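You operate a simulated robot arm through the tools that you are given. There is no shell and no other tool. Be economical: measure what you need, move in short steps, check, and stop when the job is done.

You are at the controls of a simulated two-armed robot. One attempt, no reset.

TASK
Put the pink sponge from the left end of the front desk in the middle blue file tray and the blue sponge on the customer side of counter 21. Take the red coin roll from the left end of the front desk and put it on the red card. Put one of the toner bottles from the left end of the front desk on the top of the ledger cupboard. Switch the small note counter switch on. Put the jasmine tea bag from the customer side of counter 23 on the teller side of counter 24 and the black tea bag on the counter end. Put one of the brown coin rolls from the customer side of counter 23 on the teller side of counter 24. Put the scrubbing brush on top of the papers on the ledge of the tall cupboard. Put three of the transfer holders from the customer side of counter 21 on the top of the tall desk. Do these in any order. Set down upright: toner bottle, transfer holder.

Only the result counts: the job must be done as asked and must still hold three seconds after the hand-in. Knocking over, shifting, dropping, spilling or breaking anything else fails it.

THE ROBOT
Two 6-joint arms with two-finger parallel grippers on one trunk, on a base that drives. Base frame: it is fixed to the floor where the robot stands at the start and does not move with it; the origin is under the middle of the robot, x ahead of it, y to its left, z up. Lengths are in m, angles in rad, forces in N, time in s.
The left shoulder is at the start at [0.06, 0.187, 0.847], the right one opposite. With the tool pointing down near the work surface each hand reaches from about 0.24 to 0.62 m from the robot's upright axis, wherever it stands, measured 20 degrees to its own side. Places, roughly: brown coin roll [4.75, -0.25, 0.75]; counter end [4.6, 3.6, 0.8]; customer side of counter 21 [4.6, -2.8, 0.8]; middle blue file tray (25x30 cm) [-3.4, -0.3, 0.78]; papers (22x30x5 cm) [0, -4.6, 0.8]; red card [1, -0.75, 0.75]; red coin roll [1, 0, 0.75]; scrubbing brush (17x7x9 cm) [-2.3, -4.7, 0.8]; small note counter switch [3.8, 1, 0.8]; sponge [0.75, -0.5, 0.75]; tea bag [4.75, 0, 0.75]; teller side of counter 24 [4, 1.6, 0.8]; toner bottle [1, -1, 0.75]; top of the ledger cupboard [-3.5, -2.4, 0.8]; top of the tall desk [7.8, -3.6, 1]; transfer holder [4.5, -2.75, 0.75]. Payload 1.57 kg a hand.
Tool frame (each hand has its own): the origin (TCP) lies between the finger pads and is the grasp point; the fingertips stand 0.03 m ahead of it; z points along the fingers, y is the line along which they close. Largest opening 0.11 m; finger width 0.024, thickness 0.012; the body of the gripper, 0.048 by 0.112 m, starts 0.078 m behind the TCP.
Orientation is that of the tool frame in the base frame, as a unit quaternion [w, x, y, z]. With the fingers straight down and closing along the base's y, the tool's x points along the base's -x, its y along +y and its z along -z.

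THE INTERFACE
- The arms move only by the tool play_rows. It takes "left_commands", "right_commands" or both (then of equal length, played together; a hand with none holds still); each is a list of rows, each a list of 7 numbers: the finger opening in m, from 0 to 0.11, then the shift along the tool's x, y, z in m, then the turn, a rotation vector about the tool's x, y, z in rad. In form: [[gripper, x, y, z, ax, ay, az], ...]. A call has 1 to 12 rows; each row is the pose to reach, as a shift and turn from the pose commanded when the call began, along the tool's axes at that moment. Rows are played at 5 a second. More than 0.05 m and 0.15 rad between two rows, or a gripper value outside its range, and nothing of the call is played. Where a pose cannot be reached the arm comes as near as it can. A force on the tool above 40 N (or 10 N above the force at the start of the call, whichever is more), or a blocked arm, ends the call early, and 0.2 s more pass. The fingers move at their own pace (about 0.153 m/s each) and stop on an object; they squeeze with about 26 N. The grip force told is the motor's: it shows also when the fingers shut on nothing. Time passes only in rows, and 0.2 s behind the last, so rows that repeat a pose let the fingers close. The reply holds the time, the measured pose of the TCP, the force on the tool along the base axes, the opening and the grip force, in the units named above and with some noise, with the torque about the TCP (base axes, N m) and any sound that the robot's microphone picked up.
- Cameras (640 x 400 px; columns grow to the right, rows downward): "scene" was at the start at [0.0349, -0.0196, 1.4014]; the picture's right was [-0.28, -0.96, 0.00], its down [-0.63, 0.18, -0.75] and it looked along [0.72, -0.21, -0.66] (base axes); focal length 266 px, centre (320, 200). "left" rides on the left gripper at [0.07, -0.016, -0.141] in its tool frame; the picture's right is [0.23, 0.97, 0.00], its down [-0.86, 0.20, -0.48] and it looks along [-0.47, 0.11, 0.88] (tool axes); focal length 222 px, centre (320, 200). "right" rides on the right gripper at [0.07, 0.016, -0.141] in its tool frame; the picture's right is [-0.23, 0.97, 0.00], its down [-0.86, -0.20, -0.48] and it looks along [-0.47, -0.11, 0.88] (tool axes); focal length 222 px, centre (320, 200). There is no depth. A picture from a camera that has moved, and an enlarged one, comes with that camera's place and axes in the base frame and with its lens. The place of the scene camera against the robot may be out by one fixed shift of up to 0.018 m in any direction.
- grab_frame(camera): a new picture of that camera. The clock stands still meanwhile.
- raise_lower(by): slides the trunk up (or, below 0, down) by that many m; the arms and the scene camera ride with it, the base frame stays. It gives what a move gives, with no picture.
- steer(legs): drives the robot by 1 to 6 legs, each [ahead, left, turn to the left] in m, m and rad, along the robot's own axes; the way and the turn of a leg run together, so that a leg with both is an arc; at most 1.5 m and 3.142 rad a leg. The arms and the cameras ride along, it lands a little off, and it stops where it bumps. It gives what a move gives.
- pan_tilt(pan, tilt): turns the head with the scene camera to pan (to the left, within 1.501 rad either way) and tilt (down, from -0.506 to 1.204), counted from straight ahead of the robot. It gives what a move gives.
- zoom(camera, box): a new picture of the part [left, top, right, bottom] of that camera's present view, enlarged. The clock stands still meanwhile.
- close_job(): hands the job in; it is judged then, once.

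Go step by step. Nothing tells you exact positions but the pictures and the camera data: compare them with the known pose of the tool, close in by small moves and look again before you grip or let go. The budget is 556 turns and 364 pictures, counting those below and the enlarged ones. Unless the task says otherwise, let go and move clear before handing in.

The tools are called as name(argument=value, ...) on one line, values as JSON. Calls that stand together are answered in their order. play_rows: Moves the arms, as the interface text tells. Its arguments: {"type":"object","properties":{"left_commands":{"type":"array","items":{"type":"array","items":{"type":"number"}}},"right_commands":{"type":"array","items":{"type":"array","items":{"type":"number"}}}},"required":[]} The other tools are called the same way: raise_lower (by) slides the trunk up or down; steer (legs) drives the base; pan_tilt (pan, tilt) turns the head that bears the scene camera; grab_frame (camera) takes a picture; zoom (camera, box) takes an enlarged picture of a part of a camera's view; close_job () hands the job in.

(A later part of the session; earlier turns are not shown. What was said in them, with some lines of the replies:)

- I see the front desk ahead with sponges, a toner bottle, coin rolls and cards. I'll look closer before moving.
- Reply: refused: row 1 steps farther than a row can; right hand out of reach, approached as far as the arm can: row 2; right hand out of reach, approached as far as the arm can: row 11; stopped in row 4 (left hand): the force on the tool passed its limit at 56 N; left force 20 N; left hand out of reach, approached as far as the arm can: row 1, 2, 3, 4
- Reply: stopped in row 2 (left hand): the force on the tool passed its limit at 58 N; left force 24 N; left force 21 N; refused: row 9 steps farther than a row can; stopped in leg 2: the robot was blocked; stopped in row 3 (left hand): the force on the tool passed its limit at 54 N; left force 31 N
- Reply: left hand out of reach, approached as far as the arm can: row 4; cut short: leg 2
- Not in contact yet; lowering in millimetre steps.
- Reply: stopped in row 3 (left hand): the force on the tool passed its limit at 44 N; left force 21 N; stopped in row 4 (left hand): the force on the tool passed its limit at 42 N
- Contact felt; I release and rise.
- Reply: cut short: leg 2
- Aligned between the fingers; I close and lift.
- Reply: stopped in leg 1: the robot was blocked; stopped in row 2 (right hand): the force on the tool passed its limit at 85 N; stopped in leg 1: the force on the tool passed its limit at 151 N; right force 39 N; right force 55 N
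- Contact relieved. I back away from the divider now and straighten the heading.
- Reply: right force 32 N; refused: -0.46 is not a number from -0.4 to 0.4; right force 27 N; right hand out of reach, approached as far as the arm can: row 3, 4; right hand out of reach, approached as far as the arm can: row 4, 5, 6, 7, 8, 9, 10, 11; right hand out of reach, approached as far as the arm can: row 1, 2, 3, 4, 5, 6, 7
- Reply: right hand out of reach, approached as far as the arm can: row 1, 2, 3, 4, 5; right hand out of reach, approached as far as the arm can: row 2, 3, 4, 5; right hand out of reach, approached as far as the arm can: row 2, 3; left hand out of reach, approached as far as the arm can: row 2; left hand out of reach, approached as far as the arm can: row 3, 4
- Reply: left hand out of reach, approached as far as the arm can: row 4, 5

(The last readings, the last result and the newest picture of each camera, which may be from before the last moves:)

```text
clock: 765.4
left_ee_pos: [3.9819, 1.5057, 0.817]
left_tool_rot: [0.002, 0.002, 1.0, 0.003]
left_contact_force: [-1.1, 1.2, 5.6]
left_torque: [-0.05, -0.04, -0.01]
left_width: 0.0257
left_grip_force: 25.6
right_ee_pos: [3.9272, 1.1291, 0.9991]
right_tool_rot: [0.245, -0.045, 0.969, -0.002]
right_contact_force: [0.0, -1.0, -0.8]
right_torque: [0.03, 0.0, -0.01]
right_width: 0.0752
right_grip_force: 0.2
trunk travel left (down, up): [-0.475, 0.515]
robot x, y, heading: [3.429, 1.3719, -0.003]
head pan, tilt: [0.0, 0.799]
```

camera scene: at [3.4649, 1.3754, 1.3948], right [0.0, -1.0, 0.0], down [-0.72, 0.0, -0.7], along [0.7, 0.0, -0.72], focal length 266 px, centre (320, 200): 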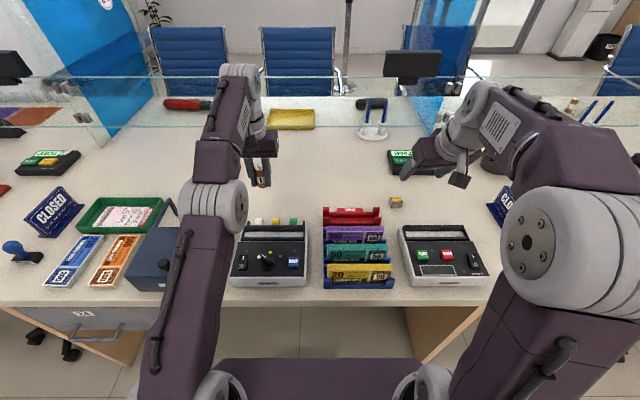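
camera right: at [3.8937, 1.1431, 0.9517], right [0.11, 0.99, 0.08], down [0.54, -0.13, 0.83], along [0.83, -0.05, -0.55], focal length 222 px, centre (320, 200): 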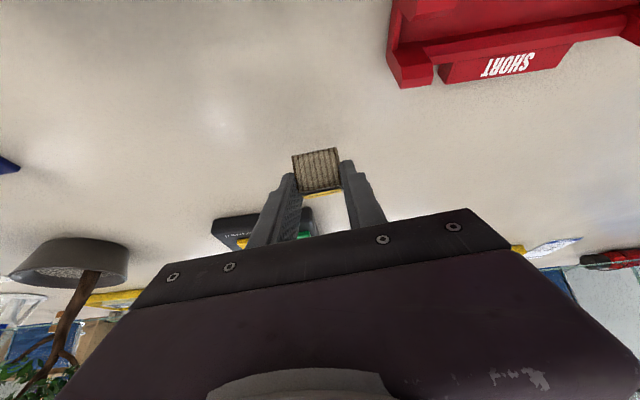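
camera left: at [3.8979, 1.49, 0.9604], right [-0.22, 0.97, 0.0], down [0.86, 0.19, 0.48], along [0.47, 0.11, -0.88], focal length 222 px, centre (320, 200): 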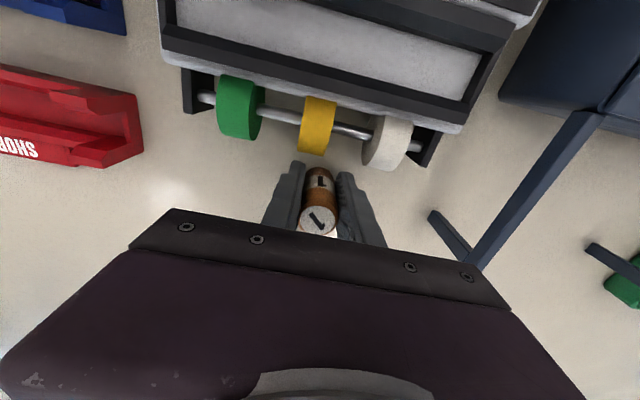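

Contact felt; open and rise.

play_rows(left_commands=[[0.0, 0, 0, -0.001, 0, 0, 0], [0.035, 0, 0, -0.001, 0, 0, 0], [0.055, 0, 0, -0.001, 0, 0, 0], [0.06, 0, 0, -0.001, 0, 0, 0], [0.06, 0, 0, -0.03, 0, 0, 0], [0.06, 0, 0, -0.07, 0, 0, 0], [0.06, 0, 0, -0.11, 0, 0, 0], [0.06, 0.03, 0, -0.14, 0, 0, 0]])

grab_frame(camera="left")

grab_frame(camera="scene")

```text
clock: 767.2
left_ee_pos: [3.9486, 1.5057, 0.9586]
left_tool_rot: [0.002, 0.001, 1.0, 0.002]
left_contact_force: [-0.4, 0.6, 0.1]
left_torque: [0.0, -0.02, 0.02]
left_width: 0.0599
left_grip_force: 0.0
right_ee_pos: [3.9251, 1.1289, 1.0009]
right_tool_rot: [0.245, -0.046, 0.968, -0.001]
right_contact_force: [-0.1, -0.3, -0.1]
right_torque: [0.0, 0.01, -0.03]
right_width: 0.0749
right_grip_force: 0.1
trunk travel left (down, up): [-0.475, 0.515]
robot x, y, heading: [3.4303, 1.3727, 0.002]
head pan, tilt: [0.0, 0.799]
```

```text
115 pictures are left
camera left: at [3.88, 1.4883, 1.0995], right [-0.22, 0.97, 0.0], down [0.85, 0.19, 0.48], along [0.47, 0.11, -0.88], focal length 222 px, centre (320, 200)
```

left: 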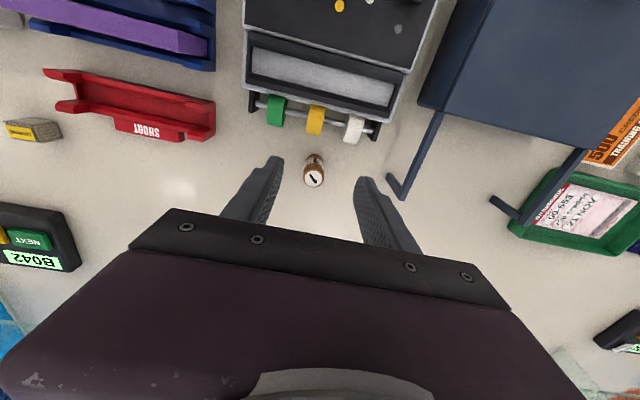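

```text
114 pictures are left
camera scene: at [3.4628, 1.3748, 1.3948], right [0.0, -1.0, 0.0], down [-0.72, 0.0, -0.7], along [0.7, 0.0, -0.72], focal length 266 px, centre (320, 200)
```

scene: 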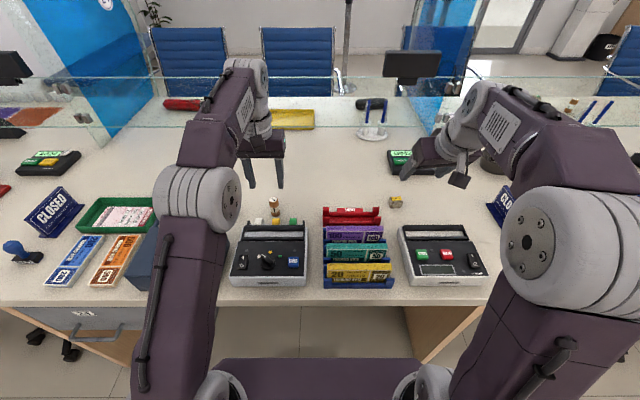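

zoom(camera="scene", box=[390, 215, 500, 295])

zoom(camera="scene", box=[220, 215, 330, 295])

```text
5.00 times, centred on (445, 255) of scene
camera zoom: at [3.4628, 1.3748, 1.3948], right [0.0, -1.0, 0.0], down [-0.72, 0.0, -0.7], along [0.7, 0.0, -0.72], focal length 1328 px, centre (-305, -75)
```

zoom: 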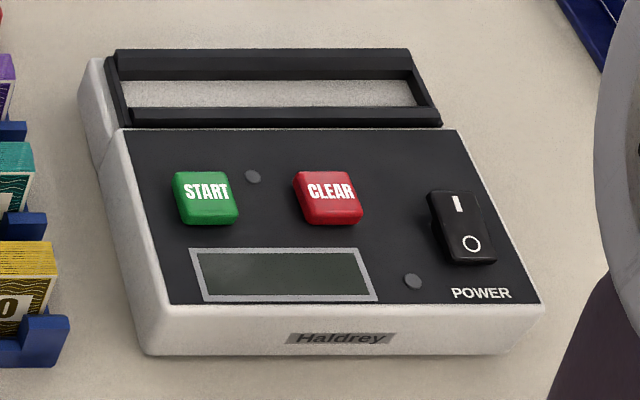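

```text
5.00 times, centred on (275, 255) of scene
camera zoom: at [3.4628, 1.3748, 1.3948], right [0.0, -1.0, 0.0], down [-0.72, 0.0, -0.7], along [0.7, 0.0, -0.72], focal length 1328 px, centre (545, -75)
```

zoom: 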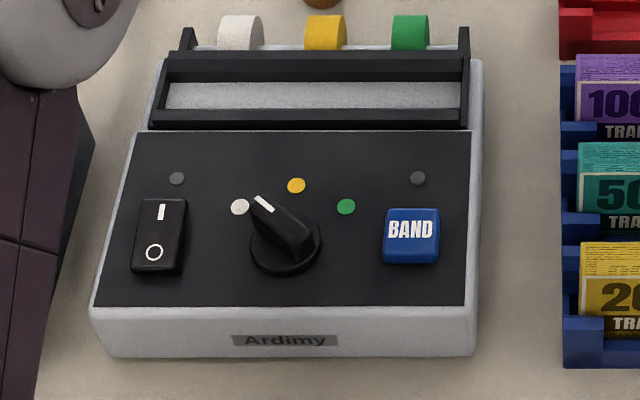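

play_rows(right_commands=[[0.03, 0.02, 0, -0.02, 0, 0.125, 0], [0.0, 0.04, 0, -0.04, 0, 0.25, 0], [0.0, 0.06, 0, -0.05, 0, 0.375, 0], [0.0, 0.08, 0, -0.06, 0, 0.5, 0]])

grab_frame(camera="right")

```text
clock: 768.2
left_ee_pos: [3.9514, 1.5051, 0.9584]
left_tool_rot: [0.0, 0.002, 1.0, 0.002]
left_contact_force: [1.0, -0.3, 0.0]
left_torque: [0.0, 0.02, 0.01]
left_width: 0.0598
left_grip_force: 0.0
right_ee_pos: [3.8287, 1.1223, 1.013]
right_tool_rot: [-0.002, -0.044, 0.999, -0.014]
right_contact_force: [-0.1, 0.0, -0.3]
right_torque: [0.0, 0.0, -0.02]
right_width: 0.0
right_grip_force: 20.9
trunk travel left (down, up): [-0.475, 0.515]
robot x, y, heading: [3.4343, 1.3733, -0.005]
head pan, tilt: [0.0, 0.799]
```

```text
111 pictures are left
camera right: at [3.7575, 1.1356, 1.1541], right [0.14, 0.99, -0.03], down [0.87, -0.11, 0.48], along [0.47, -0.09, -0.88], focal length 222 px, centre (320, 200)
```

right: 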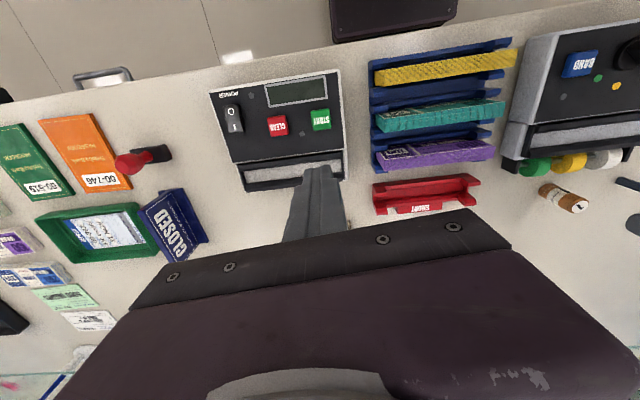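

play_rows(right_commands=[[0.0, 0.01, -0.04, 0.02, 0, 0, 0], [0.0, 0.02, -0.08, 0.04, 0, 0, 0], [0.0, 0.034, -0.1224, 0.06, 0, 0, 0], [0.0, 0.034, -0.1224, 0.1, 0, 0, 0], [0.0, 0.034, -0.1224, 0.125, 0, 0, 0]])

grab_frame(camera="right")

zoom(camera="scene", box=[390, 195, 520, 295])

```text
clock: 769.4
left_ee_pos: [3.9515, 1.5055, 0.9578]
left_tool_rot: [-0.001, 0.003, 1.0, 0.002]
left_contact_force: [0.0, -0.2, 0.2]
left_torque: [0.03, -0.03, -0.01]
left_width: 0.06
left_grip_force: 0.1
right_ee_pos: [3.8055, 0.9941, 0.892]
right_tool_rot: [-0.002, -0.044, 0.999, -0.014]
right_contact_force: [0.3, 0.9, -0.3]
right_torque: [0.03, 0.01, 0.02]
right_width: 0.0
right_grip_force: 21.3
trunk travel left (down, up): [-0.475, 0.515]
robot x, y, heading: [3.43, 1.3712, -0.005]
head pan, tilt: [0.0, 0.799]
```

```text
110 pictures are left
camera right: at [3.7338, 1.0065, 1.0319], right [0.14, 0.99, -0.03], down [0.87, -0.11, 0.48], along [0.47, -0.09, -0.88], focal length 222 px, centre (320, 200)
```

right: 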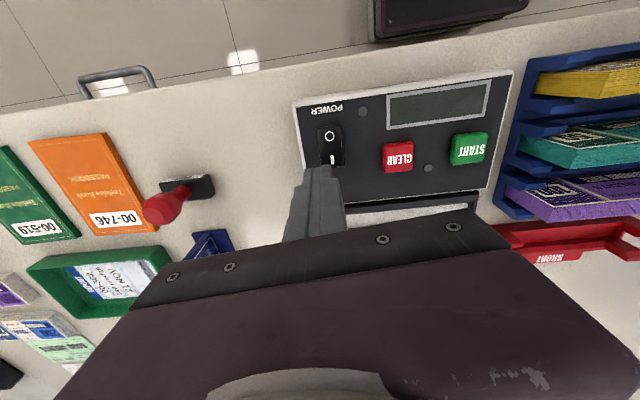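

```text
4.00 times, centred on (455, 245) of scene
camera zoom: at [3.4661, 1.3745, 1.3948], right [0.0, -1.0, 0.0], down [-0.72, 0.0, -0.7], along [0.7, 0.0, -0.72], focal length 1062 px, centre (-220, 20)
```

zoom: 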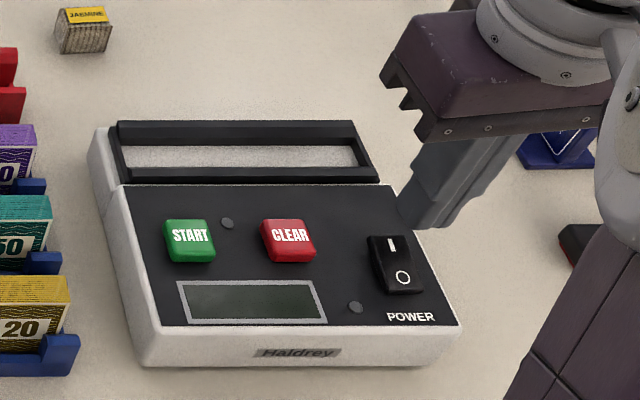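

play_rows(right_commands=[[0.0, -0.002, 0.008, 0.01, 0, 0, 0], [0.0, -0.002, 0.008, 0.018, 0, 0, 0], [0.0, -0.002, 0.008, 0.024, 0, 0, 0], [0.0, -0.002, 0.008, 0.029, 0, 0, 0]])

zoom(camera="right", box=[240, 80, 440, 240])

```text
clock: 770.4
left_ee_pos: [3.9499, 1.5085, 0.9588]
left_tool_rot: [0.002, 0.001, 1.0, 0.0]
left_contact_force: [0.4, 0.5, 1.0]
left_torque: [-0.04, 0.0, 0.01]
left_width: 0.0602
left_grip_force: 0.0
right_ee_pos: [3.8068, 1.0014, 0.8718]
right_tool_rot: [0.004, -0.044, 0.999, -0.019]
right_contact_force: [-5.8, 6.3, 23.5]
right_torque: [0.31, 0.46, 0.0]
right_width: 0.0
right_grip_force: 21.7
trunk travel left (down, up): [-0.475, 0.515]
robot x, y, heading: [3.4333, 1.371, -0.003]
head pan, tilt: [0.0, 0.799]
stopped in row 4 (right hand): the force on the tool passed its limit at 49 N (the readings are from after the stop); the commanded pose is now the measured one
```

```text
2.50 times, centred on (340, 160) of right
camera zoom: at [3.7325, 1.0166, 1.0107], right [0.14, 0.99, -0.04], down [0.86, -0.1, 0.49], along [0.48, -0.1, -0.87], focal length 555 px, centre (270, 300)
```

zoom: 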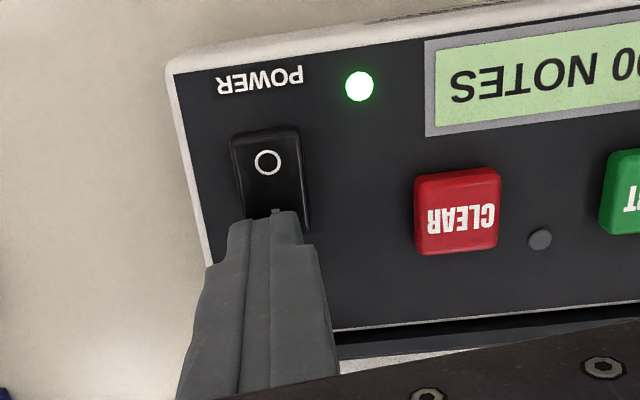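

play_rows(right_commands=[[0.0, 0, 0, -0.03, 0, 0, 0], [0.0, 0, 0, -0.07, 0, 0, 0], [0.0, 0, 0, -0.11, 0, 0, 0], [0.0, 0, 0, -0.14, 0, 0, 0]])

zoom(camera="scene", box=[220, 170, 520, 300])

```text
clock: 771.4
left_ee_pos: [3.9515, 1.5052, 0.9576]
left_tool_rot: [0.0, 0.001, 1.0, 0.002]
left_contact_force: [0.3, -0.4, -0.3]
left_torque: [0.01, -0.02, -0.01]
left_width: 0.0598
left_grip_force: 0.0
right_ee_pos: [3.8073, 1.0039, 1.0097]
right_tool_rot: [0.003, -0.044, 0.999, -0.018]
right_contact_force: [-0.1, 0.1, -0.9]
right_torque: [0.03, -0.02, -0.01]
right_width: 0.0001
right_grip_force: 21.7
trunk travel left (down, up): [-0.475, 0.515]
robot x, y, heading: [3.4329, 1.3712, 0.001]
head pan, tilt: [0.0, 0.799]
```

```text
2.13 times, centred on (370, 235) of scene
camera zoom: at [3.4656, 1.3753, 1.3947], right [0.0, -1.0, 0.0], down [-0.72, 0.0, -0.7], along [0.7, 0.0, -0.72], focal length 566 px, centre (213, 125)
```

zoom: 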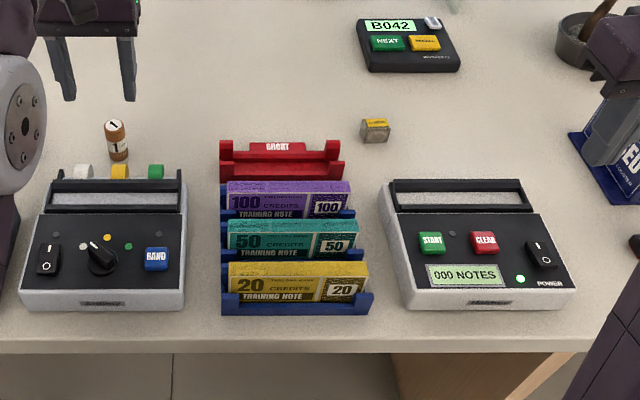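

steer(legs=[[-0.5, 0, 0]])

grab_frame(camera="scene")

```text
clock: 774.3
left_ee_pos: [3.4459, 1.5067, 0.9578]
left_tool_rot: [0.0, 0.0, 1.0, 0.003]
left_contact_force: [-0.8, -0.8, 0.3]
left_torque: [0.02, -0.04, 0.03]
left_width: 0.06
left_grip_force: 0.3
right_ee_pos: [3.3033, 1.0046, 1.0091]
right_tool_rot: [0.003, -0.045, 0.999, -0.017]
right_contact_force: [0.5, 0.1, -0.4]
right_torque: [-0.01, -0.04, -0.02]
right_width: 0.0
right_grip_force: 21.4
trunk travel left (down, up): [-0.475, 0.515]
robot x, y, heading: [2.9252, 1.372, -0.001]
head pan, tilt: [0.0, 0.799]
```

```text
106 pictures are left
camera scene: at [2.9617, 1.3755, 1.3948], right [0.0, -1.0, 0.0], down [-0.72, 0.0, -0.7], along [0.7, 0.0, -0.72], focal length 266 px, centre (320, 200)
```

scene: 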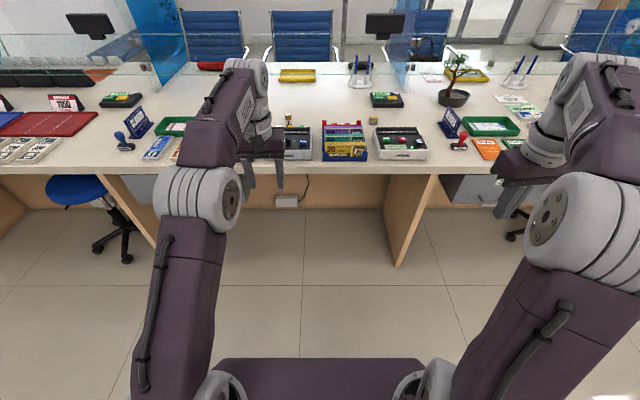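

Everything is in its place, the note counter is on and the hands are clear, so I am handing in the job.

close_job()

```text
The job is handed in.
```

I finished all the tasks and handed the job in; nothing has come back yet on how it was judged.

- **Sponges:** The pink one is in the middle (Cards) blue file tray and the blue one is on the customer side of counter 21.
- **Red coin roll:** It stands on the red card.
- **Toner bottle:** It stands upright on top of the ledger cupboard.
- **Scrubbing brush:** It lies on top of the papers on the tall cupboard's ledge.
- **Transfer holders:** B to C, C to A and B to A stand upright on top of the tall desk.
- **Tea bags:** The jasmine one is on the teller side of counter 24 and the black one is on the counter end.
- **Brown coin roll:** One stands on the teller side of counter 24.
- **Small note counter:** It is switched on; its light is green and the display reads "000 NOTES".

Three things went wrong on the way:
- **Black tea bag:** It fell to the floor on the first try at the counter end. I picked it up and placed it again further from the edge.
- **Glass divider:** The right arm pressed hard against the one by the counter end. I saw no movement in the pictures afterwards.
- **Sealing table:** The robot bumped it once while driving past, and the items on it looked undisturbed.
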